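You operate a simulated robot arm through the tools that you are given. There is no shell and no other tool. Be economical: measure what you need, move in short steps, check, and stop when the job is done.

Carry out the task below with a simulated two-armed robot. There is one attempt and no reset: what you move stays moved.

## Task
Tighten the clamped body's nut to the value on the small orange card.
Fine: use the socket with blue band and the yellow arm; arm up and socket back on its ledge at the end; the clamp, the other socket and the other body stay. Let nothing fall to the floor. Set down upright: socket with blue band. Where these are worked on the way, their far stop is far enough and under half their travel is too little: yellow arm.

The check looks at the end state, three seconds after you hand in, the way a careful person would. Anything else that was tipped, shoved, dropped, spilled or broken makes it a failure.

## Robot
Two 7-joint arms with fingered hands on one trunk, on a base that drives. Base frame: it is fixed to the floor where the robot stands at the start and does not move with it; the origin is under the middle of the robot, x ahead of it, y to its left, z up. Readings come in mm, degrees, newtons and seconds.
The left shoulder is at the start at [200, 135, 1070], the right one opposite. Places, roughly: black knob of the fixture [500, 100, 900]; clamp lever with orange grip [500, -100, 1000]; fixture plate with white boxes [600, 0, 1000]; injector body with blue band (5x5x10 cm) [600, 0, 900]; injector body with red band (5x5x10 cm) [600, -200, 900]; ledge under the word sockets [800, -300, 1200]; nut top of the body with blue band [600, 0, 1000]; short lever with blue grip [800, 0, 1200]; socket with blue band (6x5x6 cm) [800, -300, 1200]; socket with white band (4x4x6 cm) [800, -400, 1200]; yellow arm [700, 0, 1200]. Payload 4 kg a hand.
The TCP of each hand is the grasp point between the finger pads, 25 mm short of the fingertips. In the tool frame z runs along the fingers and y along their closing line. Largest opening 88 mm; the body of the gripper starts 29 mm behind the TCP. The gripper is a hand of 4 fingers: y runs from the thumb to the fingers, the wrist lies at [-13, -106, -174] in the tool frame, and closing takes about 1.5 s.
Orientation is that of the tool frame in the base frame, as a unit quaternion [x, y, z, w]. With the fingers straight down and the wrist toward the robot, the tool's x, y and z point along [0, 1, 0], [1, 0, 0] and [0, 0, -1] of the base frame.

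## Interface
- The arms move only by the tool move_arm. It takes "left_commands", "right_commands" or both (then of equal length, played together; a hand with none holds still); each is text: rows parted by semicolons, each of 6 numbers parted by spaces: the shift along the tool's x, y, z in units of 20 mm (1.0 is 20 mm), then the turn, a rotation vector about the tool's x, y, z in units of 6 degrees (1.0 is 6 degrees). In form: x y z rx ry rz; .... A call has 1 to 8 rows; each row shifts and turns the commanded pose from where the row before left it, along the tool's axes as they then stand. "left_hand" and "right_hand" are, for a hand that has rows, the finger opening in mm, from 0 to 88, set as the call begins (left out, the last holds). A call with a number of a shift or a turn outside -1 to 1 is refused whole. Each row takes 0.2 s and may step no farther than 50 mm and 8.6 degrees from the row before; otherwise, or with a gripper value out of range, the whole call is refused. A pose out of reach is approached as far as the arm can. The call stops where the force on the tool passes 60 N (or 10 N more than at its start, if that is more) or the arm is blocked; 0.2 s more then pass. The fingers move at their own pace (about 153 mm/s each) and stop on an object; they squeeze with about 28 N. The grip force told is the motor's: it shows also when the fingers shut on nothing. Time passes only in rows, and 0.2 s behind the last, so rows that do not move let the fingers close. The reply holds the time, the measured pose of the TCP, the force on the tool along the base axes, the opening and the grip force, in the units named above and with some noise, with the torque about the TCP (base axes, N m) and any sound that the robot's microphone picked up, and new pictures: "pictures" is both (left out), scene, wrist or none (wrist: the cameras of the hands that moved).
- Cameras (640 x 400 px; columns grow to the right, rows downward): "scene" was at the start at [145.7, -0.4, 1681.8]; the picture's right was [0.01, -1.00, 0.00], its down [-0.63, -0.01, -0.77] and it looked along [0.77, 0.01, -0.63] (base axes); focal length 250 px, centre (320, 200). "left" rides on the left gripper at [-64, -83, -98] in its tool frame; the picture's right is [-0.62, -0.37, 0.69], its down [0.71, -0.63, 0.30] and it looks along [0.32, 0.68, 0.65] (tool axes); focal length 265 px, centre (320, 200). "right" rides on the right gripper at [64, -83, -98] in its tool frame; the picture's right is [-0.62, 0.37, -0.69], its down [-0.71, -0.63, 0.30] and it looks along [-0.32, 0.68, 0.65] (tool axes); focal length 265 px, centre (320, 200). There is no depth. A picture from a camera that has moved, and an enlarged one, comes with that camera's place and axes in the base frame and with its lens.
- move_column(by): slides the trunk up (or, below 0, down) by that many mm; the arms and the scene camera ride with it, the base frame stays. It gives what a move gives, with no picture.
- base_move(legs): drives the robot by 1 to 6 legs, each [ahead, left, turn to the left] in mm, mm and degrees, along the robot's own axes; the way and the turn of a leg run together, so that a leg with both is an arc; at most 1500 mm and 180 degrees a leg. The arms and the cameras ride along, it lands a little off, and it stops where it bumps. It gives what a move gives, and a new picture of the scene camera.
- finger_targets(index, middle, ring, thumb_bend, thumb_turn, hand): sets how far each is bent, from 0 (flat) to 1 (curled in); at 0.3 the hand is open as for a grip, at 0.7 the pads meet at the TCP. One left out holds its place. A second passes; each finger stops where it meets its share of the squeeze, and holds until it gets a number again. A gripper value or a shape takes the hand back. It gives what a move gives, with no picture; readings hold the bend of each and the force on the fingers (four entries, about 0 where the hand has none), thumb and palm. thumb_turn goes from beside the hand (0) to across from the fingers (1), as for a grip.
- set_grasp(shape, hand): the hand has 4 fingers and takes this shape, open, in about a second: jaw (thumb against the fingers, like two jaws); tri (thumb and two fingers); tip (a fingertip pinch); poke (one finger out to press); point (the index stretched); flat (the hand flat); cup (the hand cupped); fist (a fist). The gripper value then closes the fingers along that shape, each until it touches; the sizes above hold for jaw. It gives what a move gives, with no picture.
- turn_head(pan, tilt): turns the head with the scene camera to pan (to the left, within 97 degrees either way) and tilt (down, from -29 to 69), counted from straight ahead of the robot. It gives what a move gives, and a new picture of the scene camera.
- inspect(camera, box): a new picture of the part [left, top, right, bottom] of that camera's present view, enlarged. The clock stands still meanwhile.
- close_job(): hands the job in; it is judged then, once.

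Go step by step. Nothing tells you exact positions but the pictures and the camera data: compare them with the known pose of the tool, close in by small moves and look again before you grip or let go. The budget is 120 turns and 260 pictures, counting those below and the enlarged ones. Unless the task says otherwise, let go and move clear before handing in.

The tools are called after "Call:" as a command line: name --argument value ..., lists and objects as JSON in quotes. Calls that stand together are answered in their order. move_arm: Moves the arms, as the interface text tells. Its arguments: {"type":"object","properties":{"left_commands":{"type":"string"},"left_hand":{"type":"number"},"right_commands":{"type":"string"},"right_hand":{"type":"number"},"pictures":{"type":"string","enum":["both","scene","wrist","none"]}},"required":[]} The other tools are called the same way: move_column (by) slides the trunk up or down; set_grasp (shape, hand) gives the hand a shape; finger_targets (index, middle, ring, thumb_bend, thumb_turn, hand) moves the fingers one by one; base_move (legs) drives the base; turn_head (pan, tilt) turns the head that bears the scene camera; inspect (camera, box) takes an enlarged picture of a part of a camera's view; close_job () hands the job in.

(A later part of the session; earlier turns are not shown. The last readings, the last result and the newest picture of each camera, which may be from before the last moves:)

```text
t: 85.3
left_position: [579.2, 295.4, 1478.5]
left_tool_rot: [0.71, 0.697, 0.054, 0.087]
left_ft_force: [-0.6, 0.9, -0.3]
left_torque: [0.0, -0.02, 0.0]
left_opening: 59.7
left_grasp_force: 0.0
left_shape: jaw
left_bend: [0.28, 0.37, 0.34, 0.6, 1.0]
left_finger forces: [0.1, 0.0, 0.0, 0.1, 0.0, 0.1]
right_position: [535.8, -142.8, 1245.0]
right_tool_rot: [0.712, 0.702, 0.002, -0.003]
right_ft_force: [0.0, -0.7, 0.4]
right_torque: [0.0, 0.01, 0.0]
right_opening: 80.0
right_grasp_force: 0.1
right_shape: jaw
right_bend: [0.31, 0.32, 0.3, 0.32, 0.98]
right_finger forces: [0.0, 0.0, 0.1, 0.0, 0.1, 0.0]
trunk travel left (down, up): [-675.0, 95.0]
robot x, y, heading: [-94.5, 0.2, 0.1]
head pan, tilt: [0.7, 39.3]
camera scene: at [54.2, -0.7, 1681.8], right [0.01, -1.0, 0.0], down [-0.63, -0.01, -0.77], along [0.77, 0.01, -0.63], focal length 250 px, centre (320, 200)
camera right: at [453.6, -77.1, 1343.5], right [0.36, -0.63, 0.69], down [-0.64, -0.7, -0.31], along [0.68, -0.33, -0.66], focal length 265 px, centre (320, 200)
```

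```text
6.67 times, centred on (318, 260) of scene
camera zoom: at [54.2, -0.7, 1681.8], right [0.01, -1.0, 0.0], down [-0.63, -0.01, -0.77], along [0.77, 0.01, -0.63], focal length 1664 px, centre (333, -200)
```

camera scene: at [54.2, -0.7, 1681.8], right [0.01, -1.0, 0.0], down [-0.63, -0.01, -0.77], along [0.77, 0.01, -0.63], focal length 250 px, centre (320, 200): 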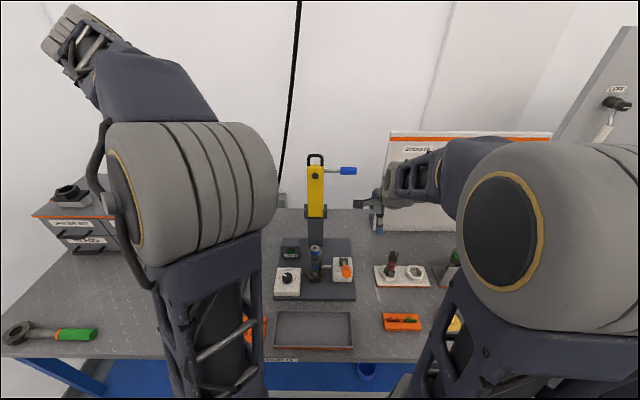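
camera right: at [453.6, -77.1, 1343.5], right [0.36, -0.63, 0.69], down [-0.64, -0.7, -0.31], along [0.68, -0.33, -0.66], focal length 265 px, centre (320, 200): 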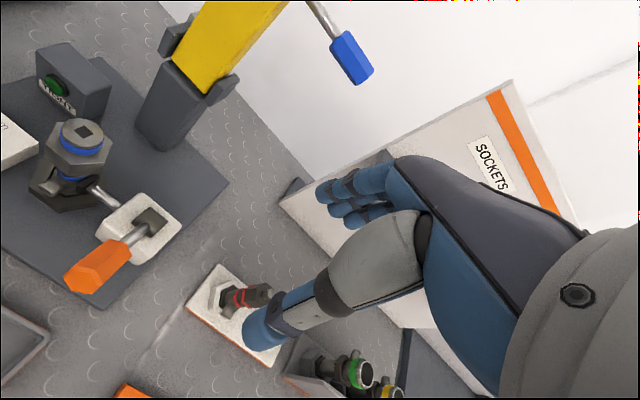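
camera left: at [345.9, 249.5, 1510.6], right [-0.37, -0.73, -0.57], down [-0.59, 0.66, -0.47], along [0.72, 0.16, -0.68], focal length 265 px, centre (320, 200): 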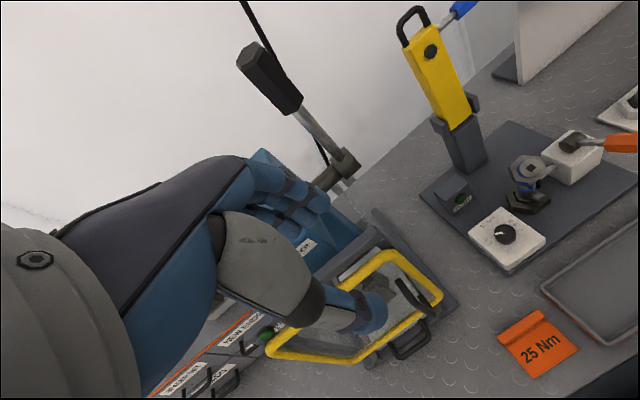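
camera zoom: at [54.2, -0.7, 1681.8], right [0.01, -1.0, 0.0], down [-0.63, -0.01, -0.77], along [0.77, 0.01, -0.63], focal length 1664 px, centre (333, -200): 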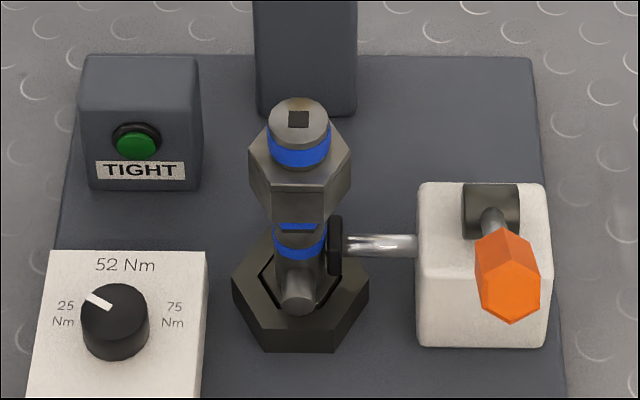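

The socket is upright on the nut, its top at about z=1050. The arm's handle bar is near (756,24,1291) and its pivot near (735,24,1077), so I'll bring the right hand above the handle.

Call:
move_arm --right_commands "1 1 -0.85 0 0 0;1 1 -0.85 0 0 0;1 1 -0.85 0 0 0;1 1 -0.85 0 0 0;1 1 -0.85 0 0 0;1 1 -0.85 0 0 0;1 1 -0.85 0 0 0;1 1 -0.85 0 0 0" --right_hand 70 --pictures "none"

Call:
move_arm --right_commands "0.6 0.9 0 0 0 0;0 0.9 0 0 0 0;0 0.7 0 0 0 0"

Call:
inspect --camera "right" --box '[120, 150, 380, 370]'

Call:
inspect --camera "scene" --box '[270, 110, 382, 190]'

```text
t: 87.1
left_position: [579.2, 294.0, 1479.0]
left_tool_rot: [0.709, 0.697, 0.053, 0.087]
left_ft_force: [-0.6, 0.4, 0.0]
left_torque: [0.02, -0.02, -0.01]
left_opening: 59.8
left_grasp_force: 0.1
left_shape: jaw
left_bend: [0.28, 0.37, 0.34, 0.6, 1.0]
left_finger forces: [0.0, 0.1, 0.0, 0.0, 0.0, 0.0]
right_position: [698.1, 14.2, 1382.8]
right_tool_rot: [0.713, 0.702, 0.003, -0.003]
right_ft_force: [0.2, -0.4, 0.5]
right_torque: [0.0, -0.03, 0.02]
right_opening: 70.1
right_grasp_force: 0.1
right_shape: jaw
right_bend: [0.27, 0.34, 0.31, 0.49, 0.99]
right_finger forces: [0.1, 0.1, 0.1, 0.0, 0.0, 0.0]
trunk travel left (down, up): [-675.0, 95.0]
robot x, y, heading: [-89.7, 0.8, -0.0]
head pan, tilt: [0.7, 39.3]
```

```text
t: 87.9
left_position: [578.1, 294.0, 1478.1]
left_tool_rot: [0.71, 0.697, 0.053, 0.087]
left_ft_force: [0.5, -0.7, -0.5]
left_torque: [-0.03, 0.05, -0.04]
left_opening: 59.8
left_grasp_force: 0.0
left_shape: jaw
left_bend: [0.28, 0.37, 0.34, 0.6, 1.0]
left_finger forces: [0.0, 0.0, 0.0, 0.0, 0.1, 0.1]
right_position: [748.4, 25.9, 1382.1]
right_tool_rot: [0.712, 0.702, 0.001, -0.003]
right_ft_force: [0.0, 0.0, 0.2]
right_torque: [-0.02, 0.02, -0.02]
right_opening: 70.2
right_grasp_force: 0.2
right_shape: jaw
right_bend: [0.27, 0.34, 0.31, 0.49, 0.99]
right_finger forces: [0.1, 0.1, 0.0, 0.1, 0.0, 0.0]
trunk travel left (down, up): [-675.0, 95.0]
robot x, y, heading: [-93.5, -3.1, -0.1]
head pan, tilt: [0.7, 39.3]
camera scene: at [54.1, -0.9, 1681.8], right [0.01, -1.0, 0.0], down [-0.63, -0.01, -0.77], along [0.77, 0.01, -0.63], focal length 250 px, centre (320, 200)
camera right: at [666.3, 91.9, 1481.0], right [0.36, -0.63, 0.69], down [-0.64, -0.7, -0.31], along [0.68, -0.33, -0.66], focal length 265 px, centre (320, 200)
```

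scene: 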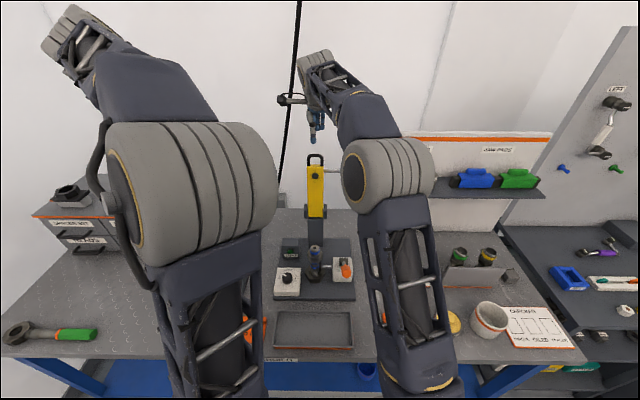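
right: 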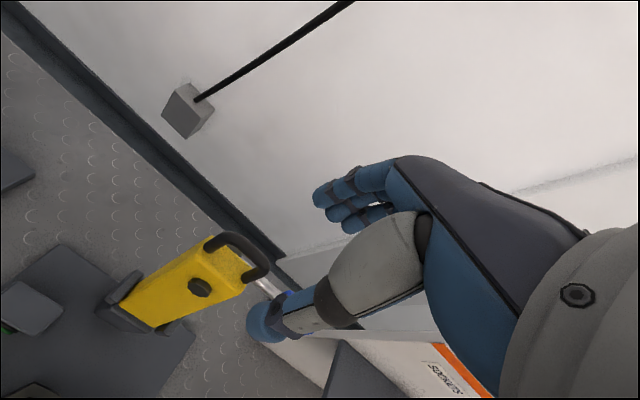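

```text
1.82 times, centred on (250, 260) of right
camera zoom: at [666.3, 91.9, 1481.0], right [0.36, -0.63, 0.69], down [-0.64, -0.7, -0.31], along [0.68, -0.33, -0.66], focal length 483 px, centre (447, 91)
```

zoom: 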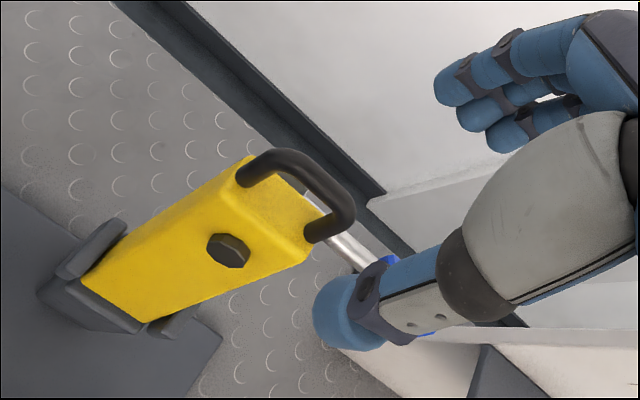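

```text
5.00 times, centred on (326, 150) of scene
camera zoom: at [54.1, -0.9, 1681.8], right [0.01, -1.0, 0.0], down [-0.63, -0.01, -0.77], along [0.77, 0.01, -0.63], focal length 1248 px, centre (290, 450)
```

zoom: 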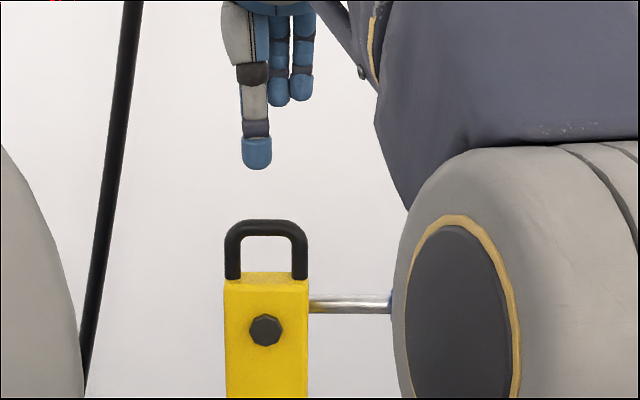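

Call:
move_arm --right_commands "0.25 0.53 0.6 0 0 0;0 0 1 0 0 0;0 0 1 0 0 0;0 0 1 0 0 0" --pictures "none"

Call:
inspect --camera "right" --box '[200, 160, 380, 340]'

Call:
inspect --camera "scene" --box '[286, 130, 350, 180]'

```text
t: 88.9
left_position: [578.6, 295.1, 1478.1]
left_tool_rot: [0.71, 0.697, 0.054, 0.087]
left_ft_force: [-0.4, 0.0, 0.4]
left_torque: [0.02, -0.02, 0.01]
left_opening: 59.9
left_grasp_force: 0.1
left_shape: jaw
left_bend: [0.28, 0.37, 0.34, 0.6, 1.0]
left_finger forces: [0.0, 0.0, 0.1, 0.0, 0.0, 0.1]
right_position: [760.2, 32.2, 1309.8]
right_tool_rot: [0.712, 0.702, 0.002, -0.003]
right_ft_force: [-0.2, -0.5, -0.4]
right_torque: [-0.02, -0.01, -0.01]
right_opening: 70.3
right_grasp_force: 0.1
right_shape: jaw
right_bend: [0.27, 0.34, 0.31, 0.49, 0.99]
right_finger forces: [0.0, 0.0, 0.1, 0.0, 0.0, 0.0]
trunk travel left (down, up): [-675.0, 95.0]
robot x, y, heading: [-88.2, 0.0, 0.2]
head pan, tilt: [0.7, 39.3]
```

```text
2.22 times, centred on (290, 250) of right
camera zoom: at [676.5, 97.5, 1409.0], right [0.36, -0.63, 0.69], down [-0.64, -0.7, -0.31], along [0.68, -0.33, -0.66], focal length 590 px, centre (387, 89)
```

zoom: 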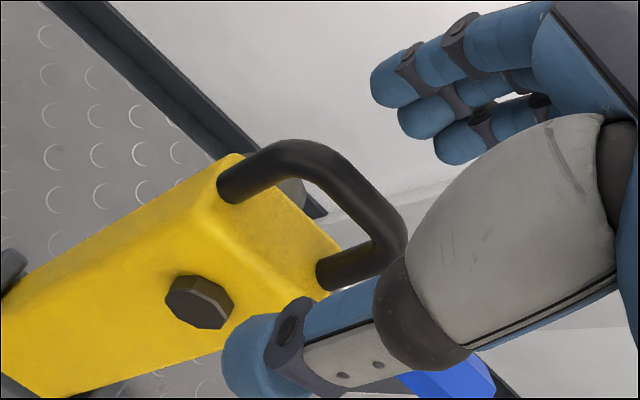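

```text
8.00 times, centred on (318, 155) of scene
camera zoom: at [54.2, -0.9, 1681.8], right [0.01, -1.0, 0.0], down [-0.63, -0.01, -0.77], along [0.77, 0.01, -0.63], focal length 1997 px, centre (336, 560)
```

zoom: 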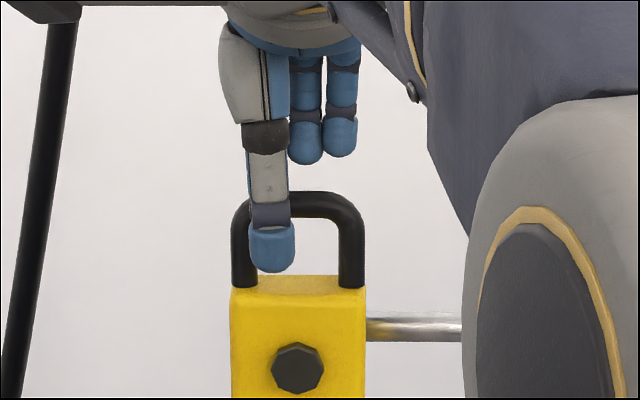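

Call:
move_arm --right_commands "-0.15 0 0.5 0 0 0;0 0 0.5 0 0 0" --pictures "none"

Call:
move_arm --right_commands "0 0 0 0 0 0;0 0 0 0 0 0;0 0 0 0 0 0;0 0 0 0 0 0;0 0 0 0 0 0;0 0 0 0 0 0;0 0 0 0 0 0;0 0 0 0 0 0" --right_hand 5 --pictures "none"

Call:
inspect --camera "right" --box '[200, 160, 380, 340]'

Call:
inspect --camera "scene" --box '[286, 130, 350, 180]'

```text
t: 89.5
left_position: [577.5, 294.2, 1477.7]
left_tool_rot: [0.71, 0.697, 0.053, 0.087]
left_ft_force: [0.1, 0.6, 0.0]
left_torque: [0.0, -0.01, 0.02]
left_opening: 60.0
left_grasp_force: 0.0
left_shape: jaw
left_bend: [0.28, 0.37, 0.34, 0.6, 1.0]
left_finger forces: [0.1, 0.0, 0.0, 0.1, 0.0, 0.0]
right_position: [758.2, 30.7, 1290.6]
right_tool_rot: [0.712, 0.702, 0.002, -0.002]
right_ft_force: [-0.3, 0.1, 0.2]
right_torque: [0.02, 0.0, -0.02]
right_opening: 70.1
right_grasp_force: 0.0
right_shape: jaw
right_bend: [0.27, 0.34, 0.31, 0.49, 0.99]
right_finger forces: [0.1, 0.0, 0.1, 0.0, 0.0, 0.0]
trunk travel left (down, up): [-675.0, 95.0]
robot x, y, heading: [-89.8, 4.6, 0.0]
head pan, tilt: [0.7, 39.3]
```

```text
t: 91.3
left_position: [579.0, 295.3, 1477.7]
left_tool_rot: [0.71, 0.697, 0.053, 0.088]
left_ft_force: [-0.9, -0.9, 0.2]
left_torque: [0.03, -0.01, 0.02]
left_opening: 59.8
left_grasp_force: 0.0
left_shape: jaw
left_bend: [0.28, 0.37, 0.34, 0.6, 1.0]
left_finger forces: [0.0, 0.0, 0.1, 0.0, 0.0, 0.1]
right_position: [758.6, 29.6, 1290.4]
right_tool_rot: [0.713, 0.702, 0.002, -0.002]
right_ft_force: [-0.3, -1.1, 0.9]
right_torque: [-0.01, -0.01, 0.0]
right_opening: 5.3
right_grasp_force: 0.1
right_shape: jaw
right_bend: [0.71, 0.66, 0.65, 0.72, 1.0]
right_finger forces: [0.0, 0.0, 0.3, 0.0, 0.0, 0.0]
trunk travel left (down, up): [-675.0, 95.0]
robot x, y, heading: [-95.1, 0.3, -0.1]
head pan, tilt: [0.7, 39.3]
```

```text
2.22 times, centred on (290, 250) of right
camera zoom: at [676.6, 94.3, 1389.4], right [0.36, -0.63, 0.69], down [-0.64, -0.7, -0.31], along [0.68, -0.33, -0.66], focal length 590 px, centre (387, 89)
```

zoom: 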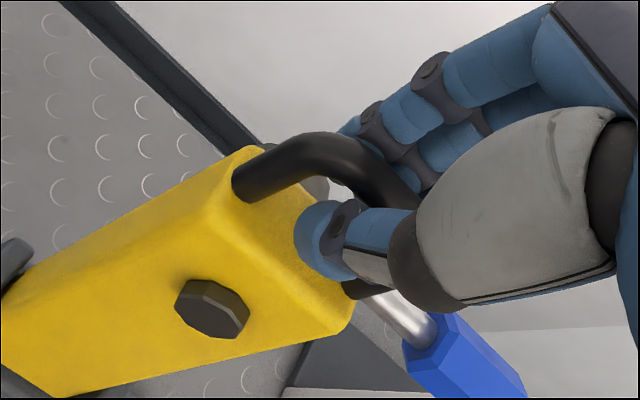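

```text
8.00 times, centred on (318, 155) of scene
camera zoom: at [54.3, -0.8, 1681.8], right [0.01, -1.0, 0.0], down [-0.63, -0.01, -0.77], along [0.77, 0.01, -0.63], focal length 1997 px, centre (336, 560)
```

zoom: 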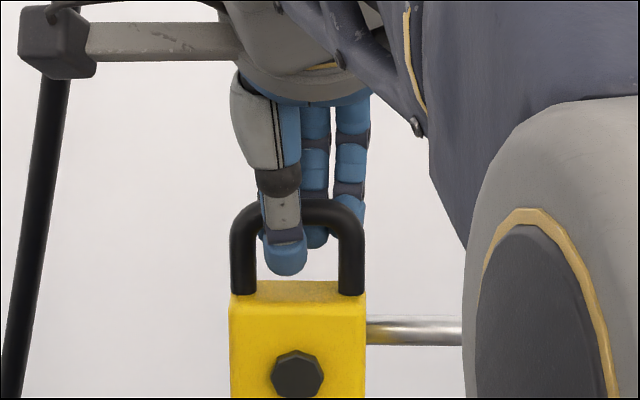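

The fingers are closed around the handle bar as a cage, with the thumb in front and fingers behind. I'll start swinging the arm towards me along its arc, tilting the hand with it.

Call:
move_arm --right_commands "0 -0.95 0.04 -0.85 0 0;0 -0.95 0.04 -0.85 0 0;0 -0.95 0.04 -0.85 0 0;0 -0.95 0.04 -0.85 0 0"

Call:
inspect --camera "scene" --box '[270, 120, 382, 220]'

```text
t: 92.3
left_position: [574.4, 297.9, 1486.4]
left_tool_rot: [0.708, 0.697, 0.057, 0.096]
left_ft_force: [0.3, -0.6, 0.8]
left_torque: [0.05, 0.01, 0.0]
left_opening: 59.9
left_grasp_force: 0.0
left_shape: jaw
left_bend: [0.28, 0.37, 0.34, 0.6, 1.0]
left_finger forces: [0.1, 0.0, 0.0, 0.1, 0.1, 0.0]
right_position: [686.5, 18.9, 1284.5]
right_tool_rot: [0.708, 0.682, 0.134, 0.124]
right_ft_force: [0.4, -0.2, 0.1]
right_torque: [0.03, 0.0, 0.0]
right_opening: 5.2
right_grasp_force: 0.1
right_shape: jaw
right_bend: [0.71, 0.67, 0.66, 0.72, 1.0]
right_finger forces: [0.1, 0.0, 0.1, 0.0, 0.0, 0.1]
trunk travel left (down, up): [-675.0, 95.0]
robot x, y, heading: [-95.1, 2.2, 0.1]
head pan, tilt: [0.7, 39.3]
camera scene: at [54.2, -1.4, 1681.9], right [0.01, -1.0, 0.0], down [-0.63, -0.01, -0.77], along [0.77, 0.01, -0.63], focal length 250 px, centre (320, 200)
camera right: at [575.4, 84.7, 1348.0], right [0.08, -0.64, 0.77], down [-0.5, -0.69, -0.52], along [0.86, -0.34, -0.37], focal length 265 px, centre (320, 200)
```

scene: 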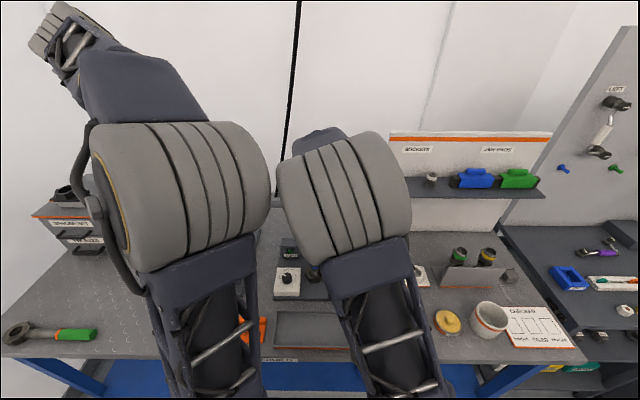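
right: 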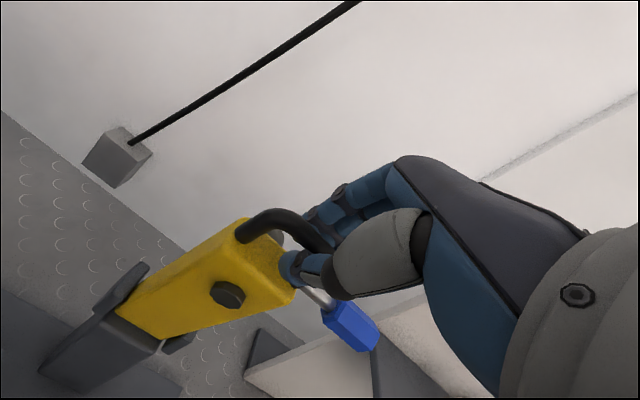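

```text
4.00 times, centred on (326, 170) of scene
camera zoom: at [54.2, -1.4, 1681.9], right [0.01, -1.0, 0.0], down [-0.63, -0.01, -0.77], along [0.77, 0.01, -0.63], focal length 998 px, centre (296, 320)
```

zoom: 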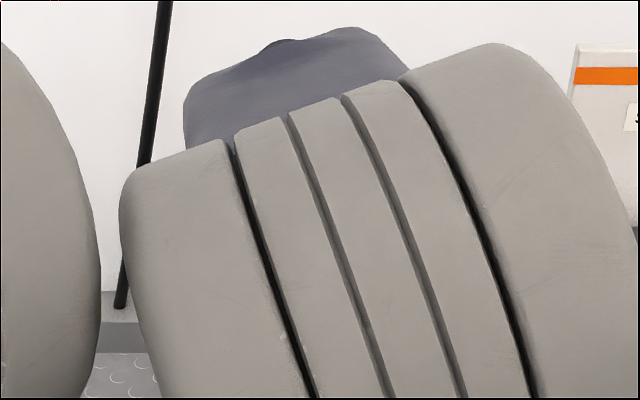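

The arm is following. The elbows are close again, so I'll move the left arm further out to the left before going on.

Call:
move_arm --left_commands "0.8 0 -0.4 0 0 0;1 0 -0.4 0 0 0;1 0 -0.3 0 0 0;1 0 0 0 0 0;1 0 0 0 0 0;1 0 0 0 0 0;1 0 0 0 0 0;1 0 0 0 0 0" --pictures "scene"

```text
t: 94.1
left_position: [578.9, 451.2, 1493.1]
left_tool_rot: [0.71, 0.697, 0.053, 0.087]
left_ft_force: [0.3, 0.1, -0.3]
left_torque: [0.01, 0.04, 0.04]
left_opening: 59.9
left_grasp_force: 0.2
left_shape: jaw
left_bend: [0.28, 0.37, 0.34, 0.6, 1.0]
left_finger forces: [0.0, 0.1, 0.1, 0.1, 0.0, 0.1]
right_position: [684.8, 29.8, 1277.5]
right_tool_rot: [0.701, 0.691, 0.126, 0.123]
right_ft_force: [0.7, -0.8, 0.0]
right_torque: [0.03, 0.0, 0.01]
right_opening: 5.0
right_grasp_force: 0.0
right_shape: jaw
right_bend: [0.71, 0.67, 0.66, 0.72, 1.0]
right_finger forces: [0.0, 0.1, 0.0, 0.1, 0.1, 0.1]
trunk travel left (down, up): [-675.0, 95.0]
robot x, y, heading: [-92.7, 0.2, -0.1]
head pan, tilt: [0.7, 39.3]
camera scene: at [54.2, -1.1, 1681.8], right [0.01, -1.0, 0.0], down [-0.63, -0.01, -0.77], along [0.77, 0.01, -0.63], focal length 250 px, centre (320, 200)
```

scene: 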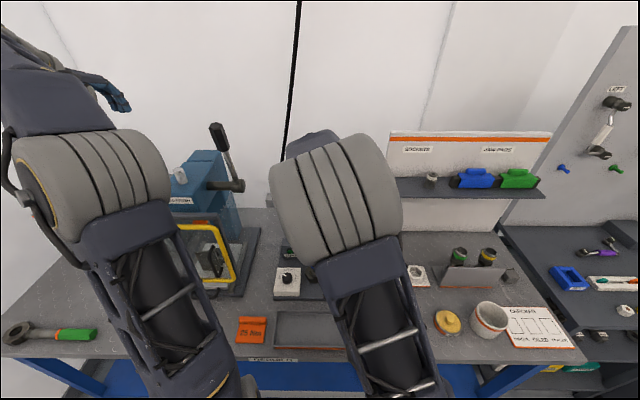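

Call:
move_arm --right_commands "0 -0.95 0.04 -0.85 0 0;0 -0.95 0.04 -0.85 0 0;0 -0.95 0.04 -0.85 0 0;0 -0.95 0.04 -0.85 0 0"

```text
t: 95.3
left_position: [577.8, 455.9, 1488.8]
left_tool_rot: [0.707, 0.7, 0.05, 0.086]
left_ft_force: [-0.3, 0.4, -0.1]
left_torque: [0.02, -0.01, 0.02]
left_opening: 59.9
left_grasp_force: 0.0
left_shape: jaw
left_bend: [0.28, 0.37, 0.34, 0.6, 1.0]
left_finger forces: [0.0, 0.0, 0.0, 0.1, 0.1, 0.0]
right_position: [622.3, 11.1, 1262.6]
right_tool_rot: [0.688, 0.632, 0.281, 0.222]
right_ft_force: [-0.5, 1.7, -1.1]
right_torque: [0.03, 0.01, 0.0]
right_opening: 5.2
right_grasp_force: 0.1
right_shape: jaw
right_bend: [0.71, 0.67, 0.66, 0.72, 1.0]
right_finger forces: [0.0, 0.0, 0.1, 0.1, 1.8, 0.0]
trunk travel left (down, up): [-675.0, 95.0]
robot x, y, heading: [-90.2, 0.9, -0.1]
head pan, tilt: [0.7, 39.3]
stopped in row 4 (right hand): the arm was blocked; the commanded pose is now the measured one
camera scene: at [54.4, -0.8, 1681.7], right [0.01, -1.0, 0.0], down [-0.63, -0.01, -0.77], along [0.77, 0.01, -0.63], focal length 250 px, centre (320, 200)
camera right: at [498.2, 79.0, 1287.3], right [-0.22, -0.69, 0.69], down [-0.3, -0.63, -0.72], along [0.93, -0.36, -0.07], focal length 265 px, centre (320, 200)
```

scene: 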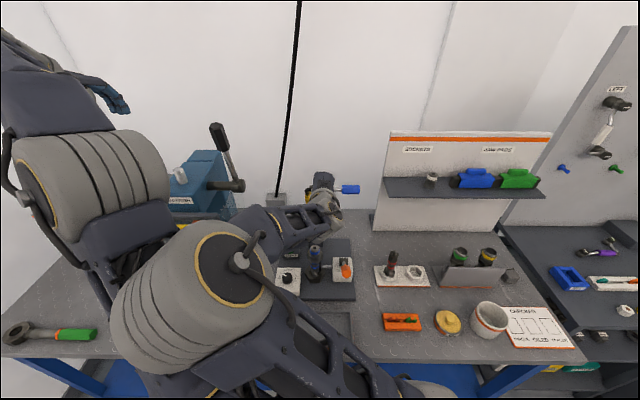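
right: 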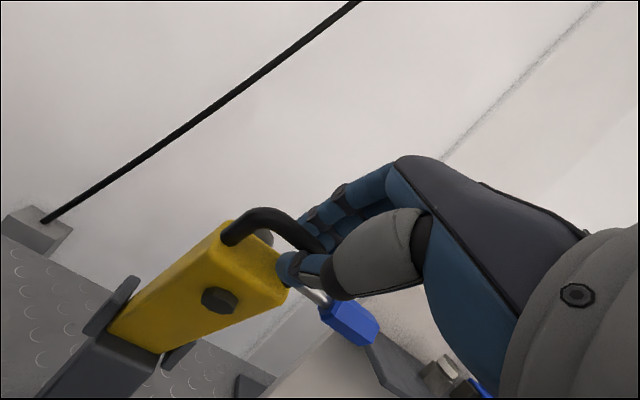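

The right elbow is swinging across because the hand is too close to the body. The arm itself offers almost no resistance, so I'll back the base in small steps, which supplies the horizontal part of the swing, and let the hand do the downward part.

Call:
base_move --legs '[[-20, 0, 0]]'

```text
t: 96.1
left_position: [558.1, 455.8, 1489.6]
left_tool_rot: [0.707, 0.7, 0.049, 0.086]
left_ft_force: [0.0, -0.1, -0.9]
left_torque: [0.01, 0.0, 0.02]
left_opening: 59.8
left_grasp_force: 0.0
left_shape: jaw
left_bend: [0.28, 0.37, 0.34, 0.6, 1.0]
left_finger forces: [0.0, 0.1, 0.1, 0.1, 0.0, 0.0]
right_position: [603.4, 11.1, 1263.8]
right_tool_rot: [0.688, 0.632, 0.28, 0.222]
right_ft_force: [0.3, -0.3, -1.3]
right_torque: [-0.03, 0.0, -0.01]
right_opening: 5.0
right_grasp_force: 0.0
right_shape: jaw
right_bend: [0.71, 0.66, 0.66, 0.71, 1.0]
right_finger forces: [0.2, 0.6, 0.0, 0.0, 1.6, 0.0]
trunk travel left (down, up): [-675.0, 95.0]
robot x, y, heading: [-113.0, -2.7, -0.1]
head pan, tilt: [0.7, 39.3]
camera scene: at [34.3, -0.8, 1681.8], right [0.01, -1.0, 0.0], down [-0.63, -0.01, -0.77], along [0.77, 0.01, -0.63], focal length 250 px, centre (320, 200)
```

scene: 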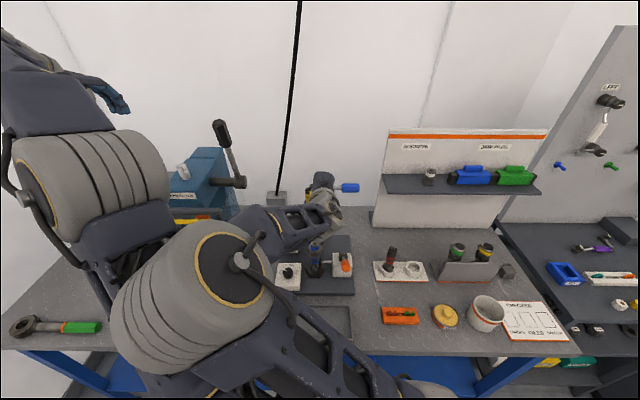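

Call:
inspect --camera "right" --box '[0, 100, 640, 400]'

Call:
inspect --camera "scene" --box '[270, 160, 382, 240]'

```text
1.00 times, centred on (320, 250) of right
camera zoom: at [478.3, 79.0, 1287.6], right [-0.22, -0.69, 0.69], down [-0.3, -0.63, -0.72], along [0.93, -0.36, -0.07], focal length 265 px, centre (320, 150)
```

zoom: 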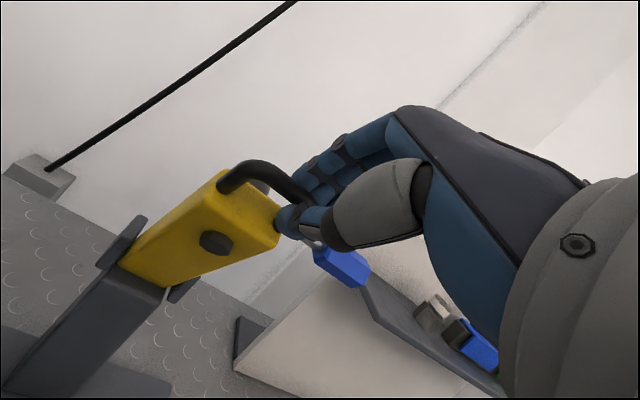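

```text
5.00 times, centred on (326, 200) of scene
camera zoom: at [34.3, -0.8, 1681.8], right [0.01, -1.0, 0.0], down [-0.63, -0.01, -0.77], along [0.77, 0.01, -0.63], focal length 1248 px, centre (290, 200)
```

zoom: 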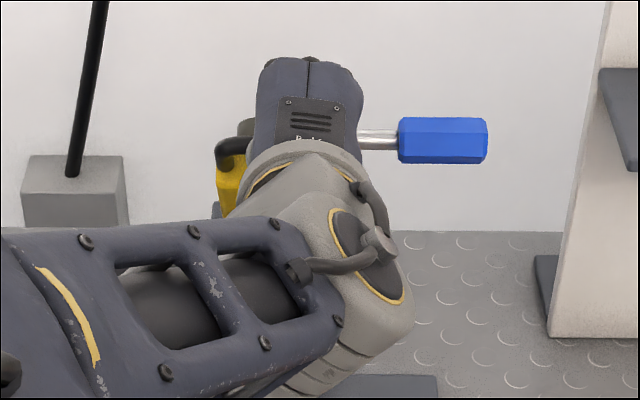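

Still caged and nearly force-free. Next I alternate: the hand moves down with tilt, then the base backs a little.

Call:
move_arm --right_commands "0.2 -0.3 0.34 -0.4 0 0;0.2 -0.3 0.34 -0.4 0 0" --pictures "none"

Call:
base_move --legs '[[-22, 0, 0]]'

```text
t: 96.7
left_position: [560.2, 458.1, 1479.7]
left_tool_rot: [0.706, 0.702, 0.043, 0.082]
left_ft_force: [-1.1, 0.1, -0.2]
left_torque: [0.02, 0.03, 0.01]
left_opening: 59.8
left_grasp_force: 0.1
left_shape: jaw
left_bend: [0.28, 0.37, 0.34, 0.6, 1.0]
left_finger forces: [0.0, 0.0, 0.1, 0.0, 0.1, 0.0]
right_position: [603.8, 13.3, 1267.2]
right_tool_rot: [0.688, 0.6, 0.339, 0.227]
right_ft_force: [0.2, -1.4, -1.9]
right_torque: [-0.03, 0.0, 0.0]
right_opening: 5.0
right_grasp_force: 0.1
right_shape: jaw
right_bend: [0.71, 0.66, 0.66, 0.69, 1.0]
right_finger forces: [0.1, 0.9, 0.1, 0.0, 2.0, 0.1]
trunk travel left (down, up): [-675.0, 95.0]
robot x, y, heading: [-110.3, 0.1, -0.2]
head pan, tilt: [0.7, 39.3]
```

```text
t: 97.5
left_position: [539.1, 461.7, 1479.9]
left_tool_rot: [0.705, 0.703, 0.042, 0.083]
left_ft_force: [-0.6, -0.5, 0.3]
left_torque: [-0.02, 0.01, -0.04]
left_opening: 59.6
left_grasp_force: 0.2
left_shape: jaw
left_bend: [0.28, 0.37, 0.34, 0.6, 1.0]
left_finger forces: [0.1, 0.0, 0.0, 0.1, 0.0, 0.0]
right_position: [581.3, 14.3, 1268.0]
right_tool_rot: [0.687, 0.601, 0.338, 0.227]
right_ft_force: [0.5, 0.8, 0.1]
right_torque: [-0.01, 0.0, 0.02]
right_opening: 5.1
right_grasp_force: 0.0
right_shape: jaw
right_bend: [0.71, 0.66, 0.66, 0.72, 1.0]
right_finger forces: [0.1, 0.0, 0.1, 0.0, 0.0, 0.0]
trunk travel left (down, up): [-675.0, 95.0]
robot x, y, heading: [-134.5, -2.6, -0.1]
head pan, tilt: [0.7, 39.3]
camera scene: at [12.2, -0.8, 1681.8], right [0.01, -1.0, 0.0], down [-0.63, -0.01, -0.77], along [0.77, 0.01, -0.63], focal length 250 px, centre (320, 200)
```

scene: 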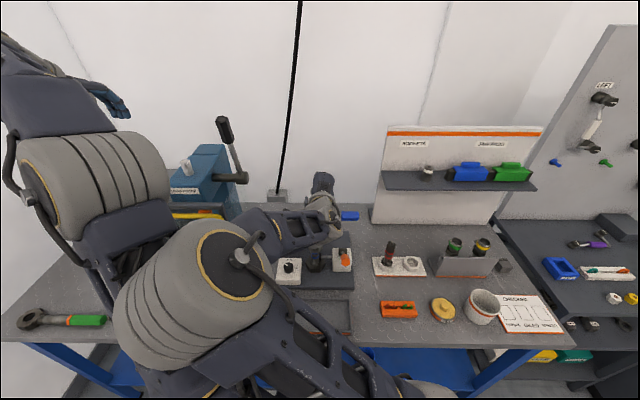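

Call:
inspect --camera "right" --box '[0, 100, 640, 400]'

Call:
inspect --camera "scene" --box '[270, 160, 382, 240]'

```text
1.00 times, centred on (320, 250) of right
camera zoom: at [456.4, 82.8, 1285.3], right [-0.29, -0.74, 0.61], down [-0.23, -0.56, -0.79], along [0.93, -0.38, -0.01], focal length 265 px, centre (320, 150)
```

zoom: 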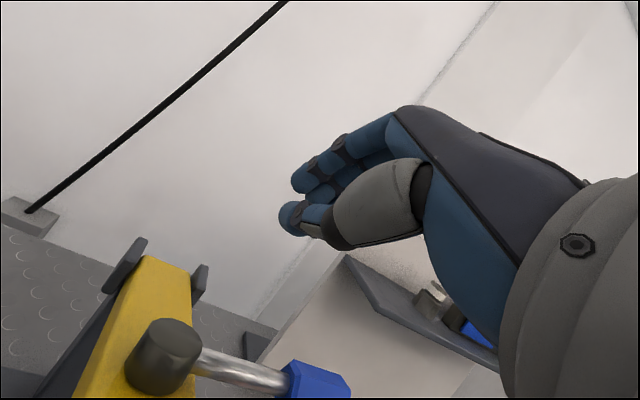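

```text
5.00 times, centred on (326, 200) of scene
camera zoom: at [12.2, -0.8, 1681.8], right [0.01, -1.0, 0.0], down [-0.63, -0.01, -0.77], along [0.77, 0.01, -0.63], focal length 1248 px, centre (290, 200)
```

zoom: 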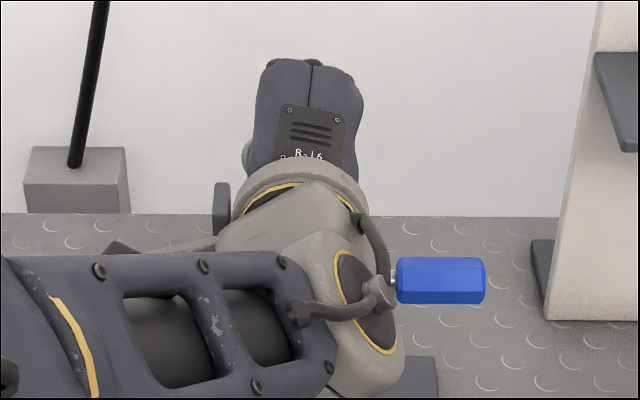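

The handle slipped out and the arm has dropped down by itself. I'll pull the right hand away up and to the right, and look at the fixture.

Call:
move_arm --right_commands "-0.8 0.5 -0.5 0.9 0 0;-1 0.5 -0.3 0.9 0 0;-1 0.3 0 0.9 0 0;-1 0 0 0.9 0 0;-1 0 0 0.9 0 0;-1 0 0 0.9 0 0;-1 0 0 0.9 0 0;-1 0 0 0.9 0 0" --pictures "none"

Call:
move_arm --right_commands "-1 0 0 0 0 0;-1 0 0 0 0 0;-1 0 0 0 0 0;-1 0 0 0 0 0"

Call:
inspect --camera "scene" --box '[260, 190, 380, 290]'

```text
t: 99.3
left_position: [537.7, 461.0, 1478.7]
left_tool_rot: [0.705, 0.703, 0.042, 0.082]
left_ft_force: [-0.1, -0.2, 0.3]
left_torque: [0.02, -0.01, -0.01]
left_opening: 59.8
left_grasp_force: 0.1
left_shape: jaw
left_bend: [0.28, 0.37, 0.34, 0.6, 1.0]
left_finger forces: [0.0, 0.0, 0.0, 0.0, 0.1, 0.0]
right_position: [585.7, -117.0, 1271.7]
right_tool_rot: [0.716, 0.686, 0.133, -0.013]
right_ft_force: [0.5, -0.8, 0.6]
right_torque: [0.01, 0.02, -0.03]
right_opening: 4.8
right_grasp_force: 0.1
right_shape: jaw
right_bend: [0.71, 0.67, 0.66, 0.72, 1.0]
right_finger forces: [0.1, 0.1, 0.1, 0.1, 0.0, 0.1]
right hand out of reach, approached as far as the arm can: row 6, 7
trunk travel left (down, up): [-675.0, 95.0]
robot x, y, heading: [-134.5, -0.5, -0.1]
head pan, tilt: [0.7, 39.3]
```

```text
t: 100.3
left_position: [537.6, 461.0, 1477.9]
left_tool_rot: [0.705, 0.703, 0.042, 0.083]
left_ft_force: [-1.3, 0.2, -0.2]
left_torque: [0.02, 0.0, -0.02]
left_opening: 59.8
left_grasp_force: 0.0
left_shape: jaw
left_bend: [0.28, 0.37, 0.34, 0.6, 1.0]
left_finger forces: [0.1, 0.0, 0.1, 0.1, 0.1, 0.0]
right_position: [584.0, -195.2, 1254.7]
right_tool_rot: [0.715, 0.686, 0.133, -0.013]
right_ft_force: [-0.2, 0.1, -0.4]
right_torque: [0.02, 0.02, 0.02]
right_opening: 4.9
right_grasp_force: 0.0
right_shape: jaw
right_bend: [0.71, 0.67, 0.66, 0.72, 1.0]
right_finger forces: [0.0, 0.1, 0.0, 0.0, 0.1, 0.1]
trunk travel left (down, up): [-675.0, 95.0]
robot x, y, heading: [-135.0, 0.1, -0.0]
head pan, tilt: [0.7, 39.3]
camera scene: at [12.1, -0.7, 1681.8], right [0.01, -1.0, 0.0], down [-0.63, -0.01, -0.77], along [0.77, 0.01, -0.63], focal length 250 px, centre (320, 200)
camera right: at [485.6, -147.3, 1349.1], right [0.23, -0.77, 0.6], down [-0.58, -0.6, -0.55], along [0.78, -0.23, -0.59], focal length 265 px, centre (320, 200)
```

scene: 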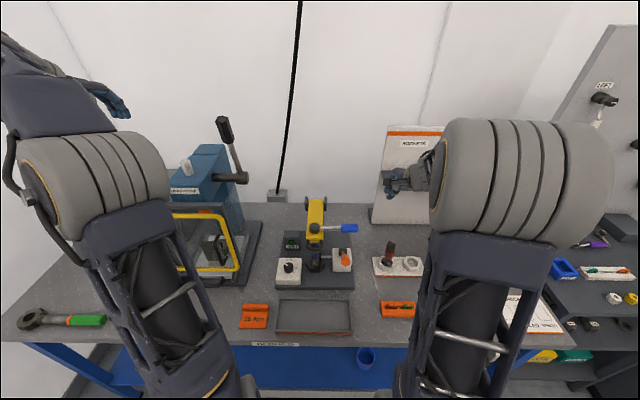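
right: 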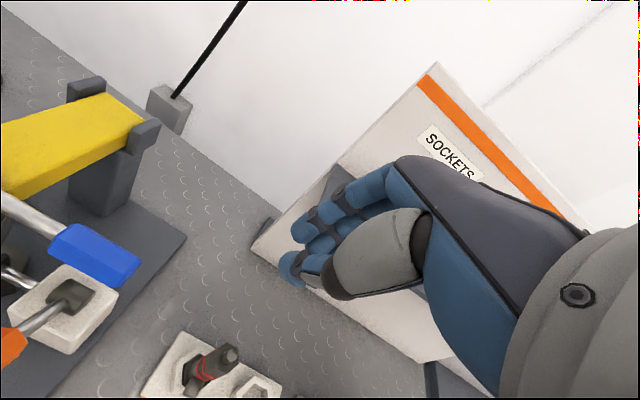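

```text
4.00 times, centred on (320, 240) of scene
camera zoom: at [12.1, -0.7, 1681.8], right [0.01, -1.0, 0.0], down [-0.63, -0.01, -0.77], along [0.77, 0.01, -0.63], focal length 998 px, centre (320, 40)
```

zoom: 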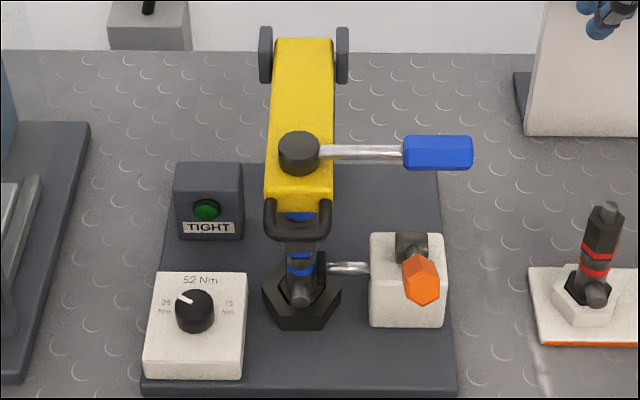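

The arm lies on the socket, and its lever with the blue grip sits on the drive head, pointing right. I'll zoom in to check the fit.

Call:
inspect --camera "scene" --box '[294, 220, 358, 270]'

Call:
inspect --camera "right" --box '[0, 60, 200, 380]'

```text
8.00 times, centred on (326, 245) of scene
camera zoom: at [12.1, -0.7, 1681.8], right [0.01, -1.0, 0.0], down [-0.63, -0.01, -0.77], along [0.77, 0.01, -0.63], focal length 1997 px, centre (272, -160)
```

zoom: 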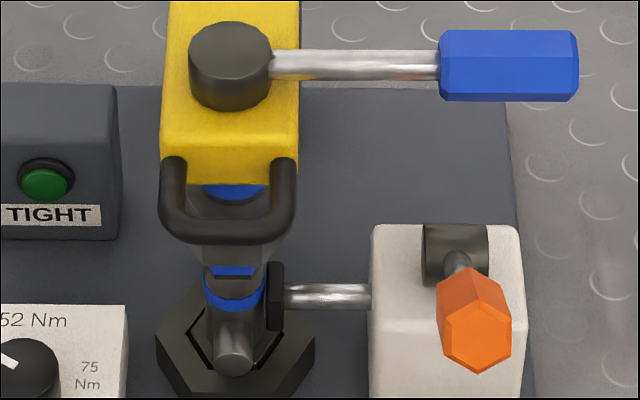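

```text
1.25 times, centred on (100, 220) of right
camera zoom: at [485.6, -147.3, 1349.1], right [0.23, -0.77, 0.6], down [-0.58, -0.6, -0.55], along [0.78, -0.23, -0.59], focal length 332 px, centre (595, 175)
```

zoom: 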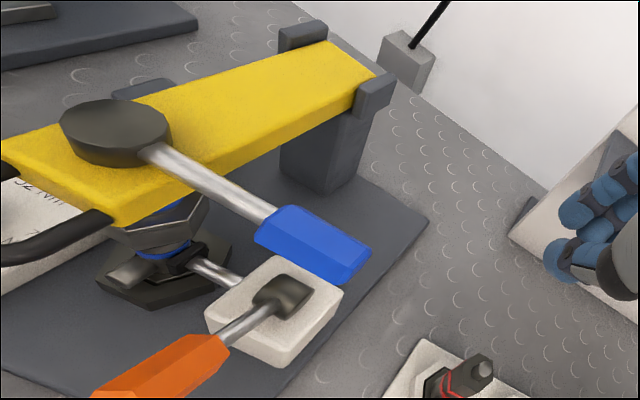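

The drive sits flat on the socket, and the blue grip is near (581,-87,1099). Tightening clockwise means pulling it towards me. I'll back the base a little for elbow room and level the right hand.

Call:
base_move --legs '[[-70, 0, 0]]'

Call:
move_arm --right_commands "0 0 0 0.53 -0.67 -0.18;0 0 0 0.53 -0.67 -0.18;0 0 0 0.53 -0.67 -0.18;0 0 0 0 0 0" --right_hand 65 --pictures "none"

```text
t: 101.3
left_position: [469.2, 459.9, 1478.0]
left_tool_rot: [0.706, 0.703, 0.043, 0.082]
left_ft_force: [0.4, 0.6, 0.2]
left_torque: [-0.02, -0.03, 0.01]
left_opening: 59.9
left_grasp_force: 0.0
left_shape: jaw
left_bend: [0.28, 0.37, 0.34, 0.6, 1.0]
left_finger forces: [0.0, 0.0, 0.0, 0.0, 0.0, 0.0]
right_position: [513.0, -196.0, 1254.6]
right_tool_rot: [0.715, 0.686, 0.133, -0.013]
right_ft_force: [0.2, -0.4, 0.2]
right_torque: [0.02, 0.02, 0.02]
right_opening: 5.0
right_grasp_force: 0.1
right_shape: jaw
right_bend: [0.71, 0.67, 0.66, 0.72, 1.0]
right_finger forces: [0.1, 0.2, 0.0, 0.0, 0.0, 0.1]
trunk travel left (down, up): [-675.0, 95.0]
robot x, y, heading: [-205.5, -0.6, 0.4]
head pan, tilt: [0.7, 39.3]
camera scene: at [-57.5, -0.8, 1681.8], right [0.01, -1.0, 0.0], down [-0.63, -0.01, -0.77], along [0.77, 0.01, -0.63], focal length 250 px, centre (320, 200)
```

scene: 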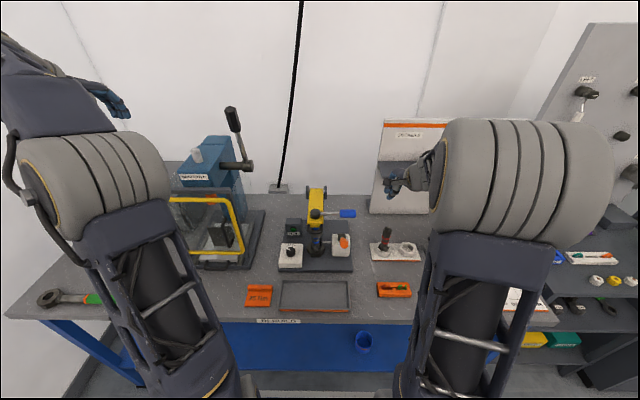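

```text
t: 102.3
left_position: [467.9, 461.1, 1479.2]
left_tool_rot: [0.705, 0.703, 0.041, 0.082]
left_ft_force: [-0.4, -0.3, 0.0]
left_torque: [-0.02, 0.02, 0.0]
left_opening: 59.9
left_grasp_force: 0.0
left_shape: jaw
left_bend: [0.28, 0.37, 0.34, 0.6, 1.0]
left_finger forces: [0.0, 0.0, 0.0, 0.1, 0.0, 0.1]
right_position: [514.7, -195.0, 1255.3]
right_tool_rot: [0.702, 0.712, 0.0, 0.005]
right_ft_force: [-0.2, -0.4, -0.2]
right_torque: [0.01, 0.01, 0.01]
right_opening: 64.7
right_grasp_force: 0.1
right_shape: jaw
right_bend: [0.27, 0.36, 0.33, 0.55, 0.99]
right_finger forces: [0.0, 0.1, 0.0, 0.0, 0.0, 0.1]
trunk travel left (down, up): [-675.0, 95.0]
robot x, y, heading: [-202.9, 0.3, -0.0]
head pan, tilt: [0.7, 39.3]
```

Call:
move_arm --right_commands "0.94 0.5 0.5 0 0 0;0.94 0.5 0.5 0 0 0;0.94 0.5 0.5 0 0 0;0.94 0.5 0.5 0 0 0;0.94 0.5 0.6 0 0 0;0.94 0.5 0.6 0 0 0"

Call:
inspect --camera "right" --box '[100, 150, 380, 370]'

Call:
inspect --camera "scene" --box '[290, 170, 386, 250]'

```text
t: 103.7
left_position: [468.0, 460.9, 1478.4]
left_tool_rot: [0.706, 0.702, 0.042, 0.082]
left_ft_force: [-0.3, 0.3, 0.1]
left_torque: [0.01, 0.01, -0.02]
left_opening: 60.0
left_grasp_force: 0.1
left_shape: jaw
left_bend: [0.28, 0.37, 0.34, 0.6, 1.0]
left_finger forces: [0.0, 0.1, 0.0, 0.0, 0.0, 0.0]
right_position: [573.3, -82.5, 1189.6]
right_tool_rot: [0.702, 0.712, 0.001, 0.004]
right_ft_force: [0.5, -0.2, -0.6]
right_torque: [0.03, 0.01, 0.03]
right_opening: 65.0
right_grasp_force: 0.1
right_shape: jaw
right_bend: [0.27, 0.36, 0.33, 0.55, 0.99]
right_finger forces: [0.0, 0.1, 0.1, 0.1, 0.1, 0.0]
trunk travel left (down, up): [-675.0, 95.0]
robot x, y, heading: [-200.9, -0.5, -0.3]
head pan, tilt: [0.7, 39.3]
camera scene: at [-57.8, -1.1, 1681.8], right [0.01, -1.0, 0.0], down [-0.63, -0.01, -0.77], along [0.77, 0.01, -0.63], focal length 250 px, centre (320, 200)
camera right: at [488.1, -18.1, 1287.7], right [0.37, -0.61, 0.7], down [-0.62, -0.72, -0.3], along [0.69, -0.32, -0.65], focal length 265 px, centre (320, 200)
```

scene: 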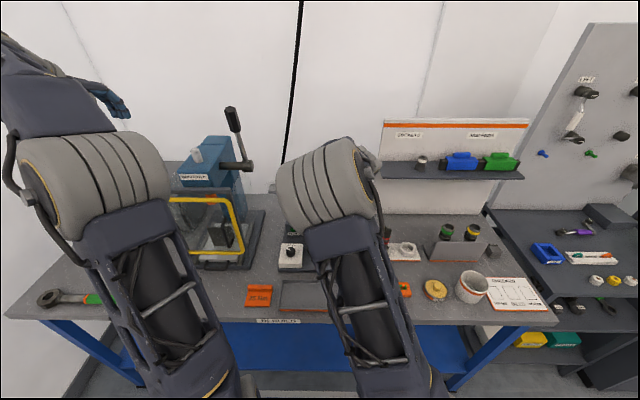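
right: 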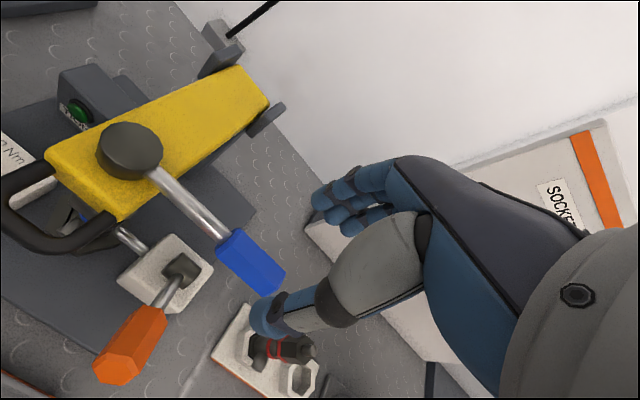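

```text
1.82 times, centred on (240, 260) of right
camera zoom: at [488.1, -18.1, 1287.7], right [0.37, -0.61, 0.7], down [-0.62, -0.72, -0.3], along [0.69, -0.32, -0.65], focal length 483 px, centre (466, 91)
```

zoom: 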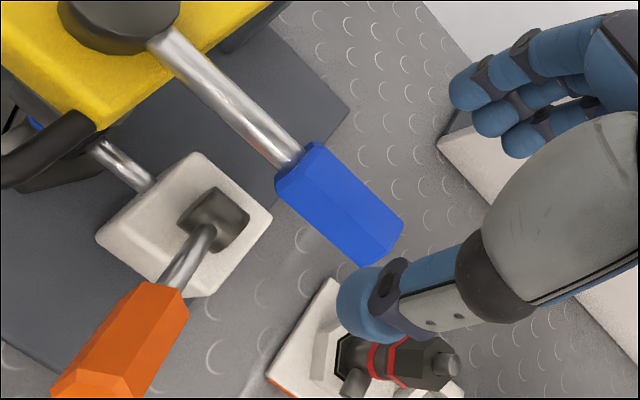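

```text
5.00 times, centred on (338, 210) of scene
camera zoom: at [-57.8, -1.1, 1681.8], right [0.01, -1.0, 0.0], down [-0.63, -0.01, -0.77], along [0.77, 0.01, -0.63], focal length 1248 px, centre (230, 150)
```

zoom: 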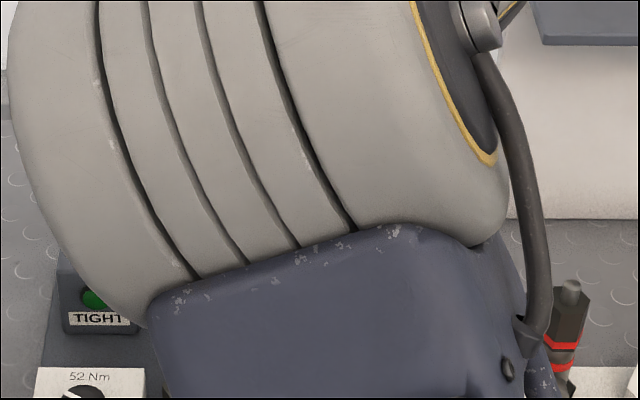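

Call:
move_arm --right_commands "0 0 1 0 0 0;0 0 1 0 0 0;0 0 1 0 0 0;0 0 1 0 0 0;0 0 0.4 0 0 0" --pictures "none"

Call:
move_arm --right_commands "0 0 0 0 0 0;0 0 0 0 0 0;0 0 0 0 0 0;0 0 0 0 0 0;0 0 0 0 0 0;0 0 0 0 0 0;0 0 0 0 0 0" --right_hand 20 --pictures "wrist"

```text
t: 104.9
left_position: [468.1, 461.1, 1478.9]
left_tool_rot: [0.706, 0.702, 0.042, 0.082]
left_ft_force: [0.0, -0.6, 0.3]
left_torque: [0.01, -0.01, 0.01]
left_opening: 59.9
left_grasp_force: 0.1
left_shape: jaw
left_bend: [0.28, 0.37, 0.34, 0.6, 1.0]
left_finger forces: [0.0, 0.0, 0.0, 0.0, 0.0, 0.1]
right_position: [572.1, -83.6, 1102.8]
right_tool_rot: [0.702, 0.712, 0.0, 0.004]
right_ft_force: [0.4, -0.1, -0.2]
right_torque: [-0.02, 0.0, 0.0]
right_opening: 64.9
right_grasp_force: 0.0
right_shape: jaw
right_bend: [0.27, 0.36, 0.33, 0.55, 0.99]
right_finger forces: [0.0, 0.0, 0.1, 0.0, 0.1, 0.0]
trunk travel left (down, up): [-675.0, 95.0]
robot x, y, heading: [-205.1, -3.8, 0.1]
head pan, tilt: [0.7, 39.3]
```

```text
t: 106.5
left_position: [467.8, 461.8, 1479.4]
left_tool_rot: [0.705, 0.703, 0.043, 0.082]
left_ft_force: [-0.1, -0.2, -0.2]
left_torque: [-0.01, -0.03, 0.01]
left_opening: 60.0
left_grasp_force: 0.1
left_shape: jaw
left_bend: [0.28, 0.37, 0.34, 0.6, 1.0]
left_finger forces: [0.1, 0.1, 0.0, 0.1, 0.1, 0.1]
right_position: [572.4, -82.6, 1102.2]
right_tool_rot: [0.703, 0.712, 0.0, 0.004]
right_ft_force: [0.4, -0.9, -0.2]
right_torque: [-0.02, 0.02, -0.02]
right_opening: 20.3
right_grasp_force: 0.2
right_shape: jaw
right_bend: [0.73, 0.57, 0.55, 0.74, 1.0]
right_finger forces: [0.2, 0.1, 0.0, 0.1, 0.0, 0.0]
trunk travel left (down, up): [-675.0, 95.0]
robot x, y, heading: [-204.0, 0.2, -0.1]
head pan, tilt: [0.7, 39.3]
camera right: at [488.1, -19.2, 1199.8], right [0.37, -0.61, 0.7], down [-0.62, -0.72, -0.3], along [0.69, -0.32, -0.65], focal length 265 px, centre (320, 200)
```

right: 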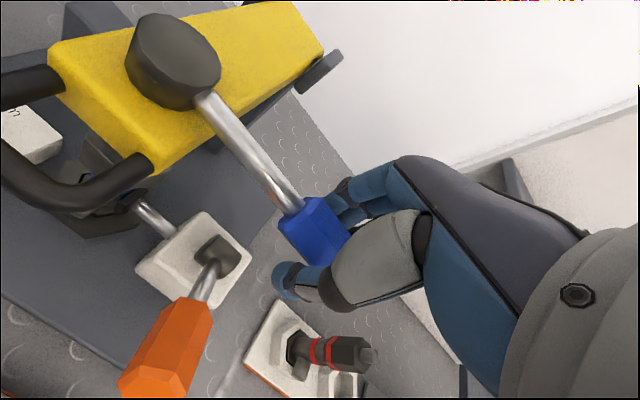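

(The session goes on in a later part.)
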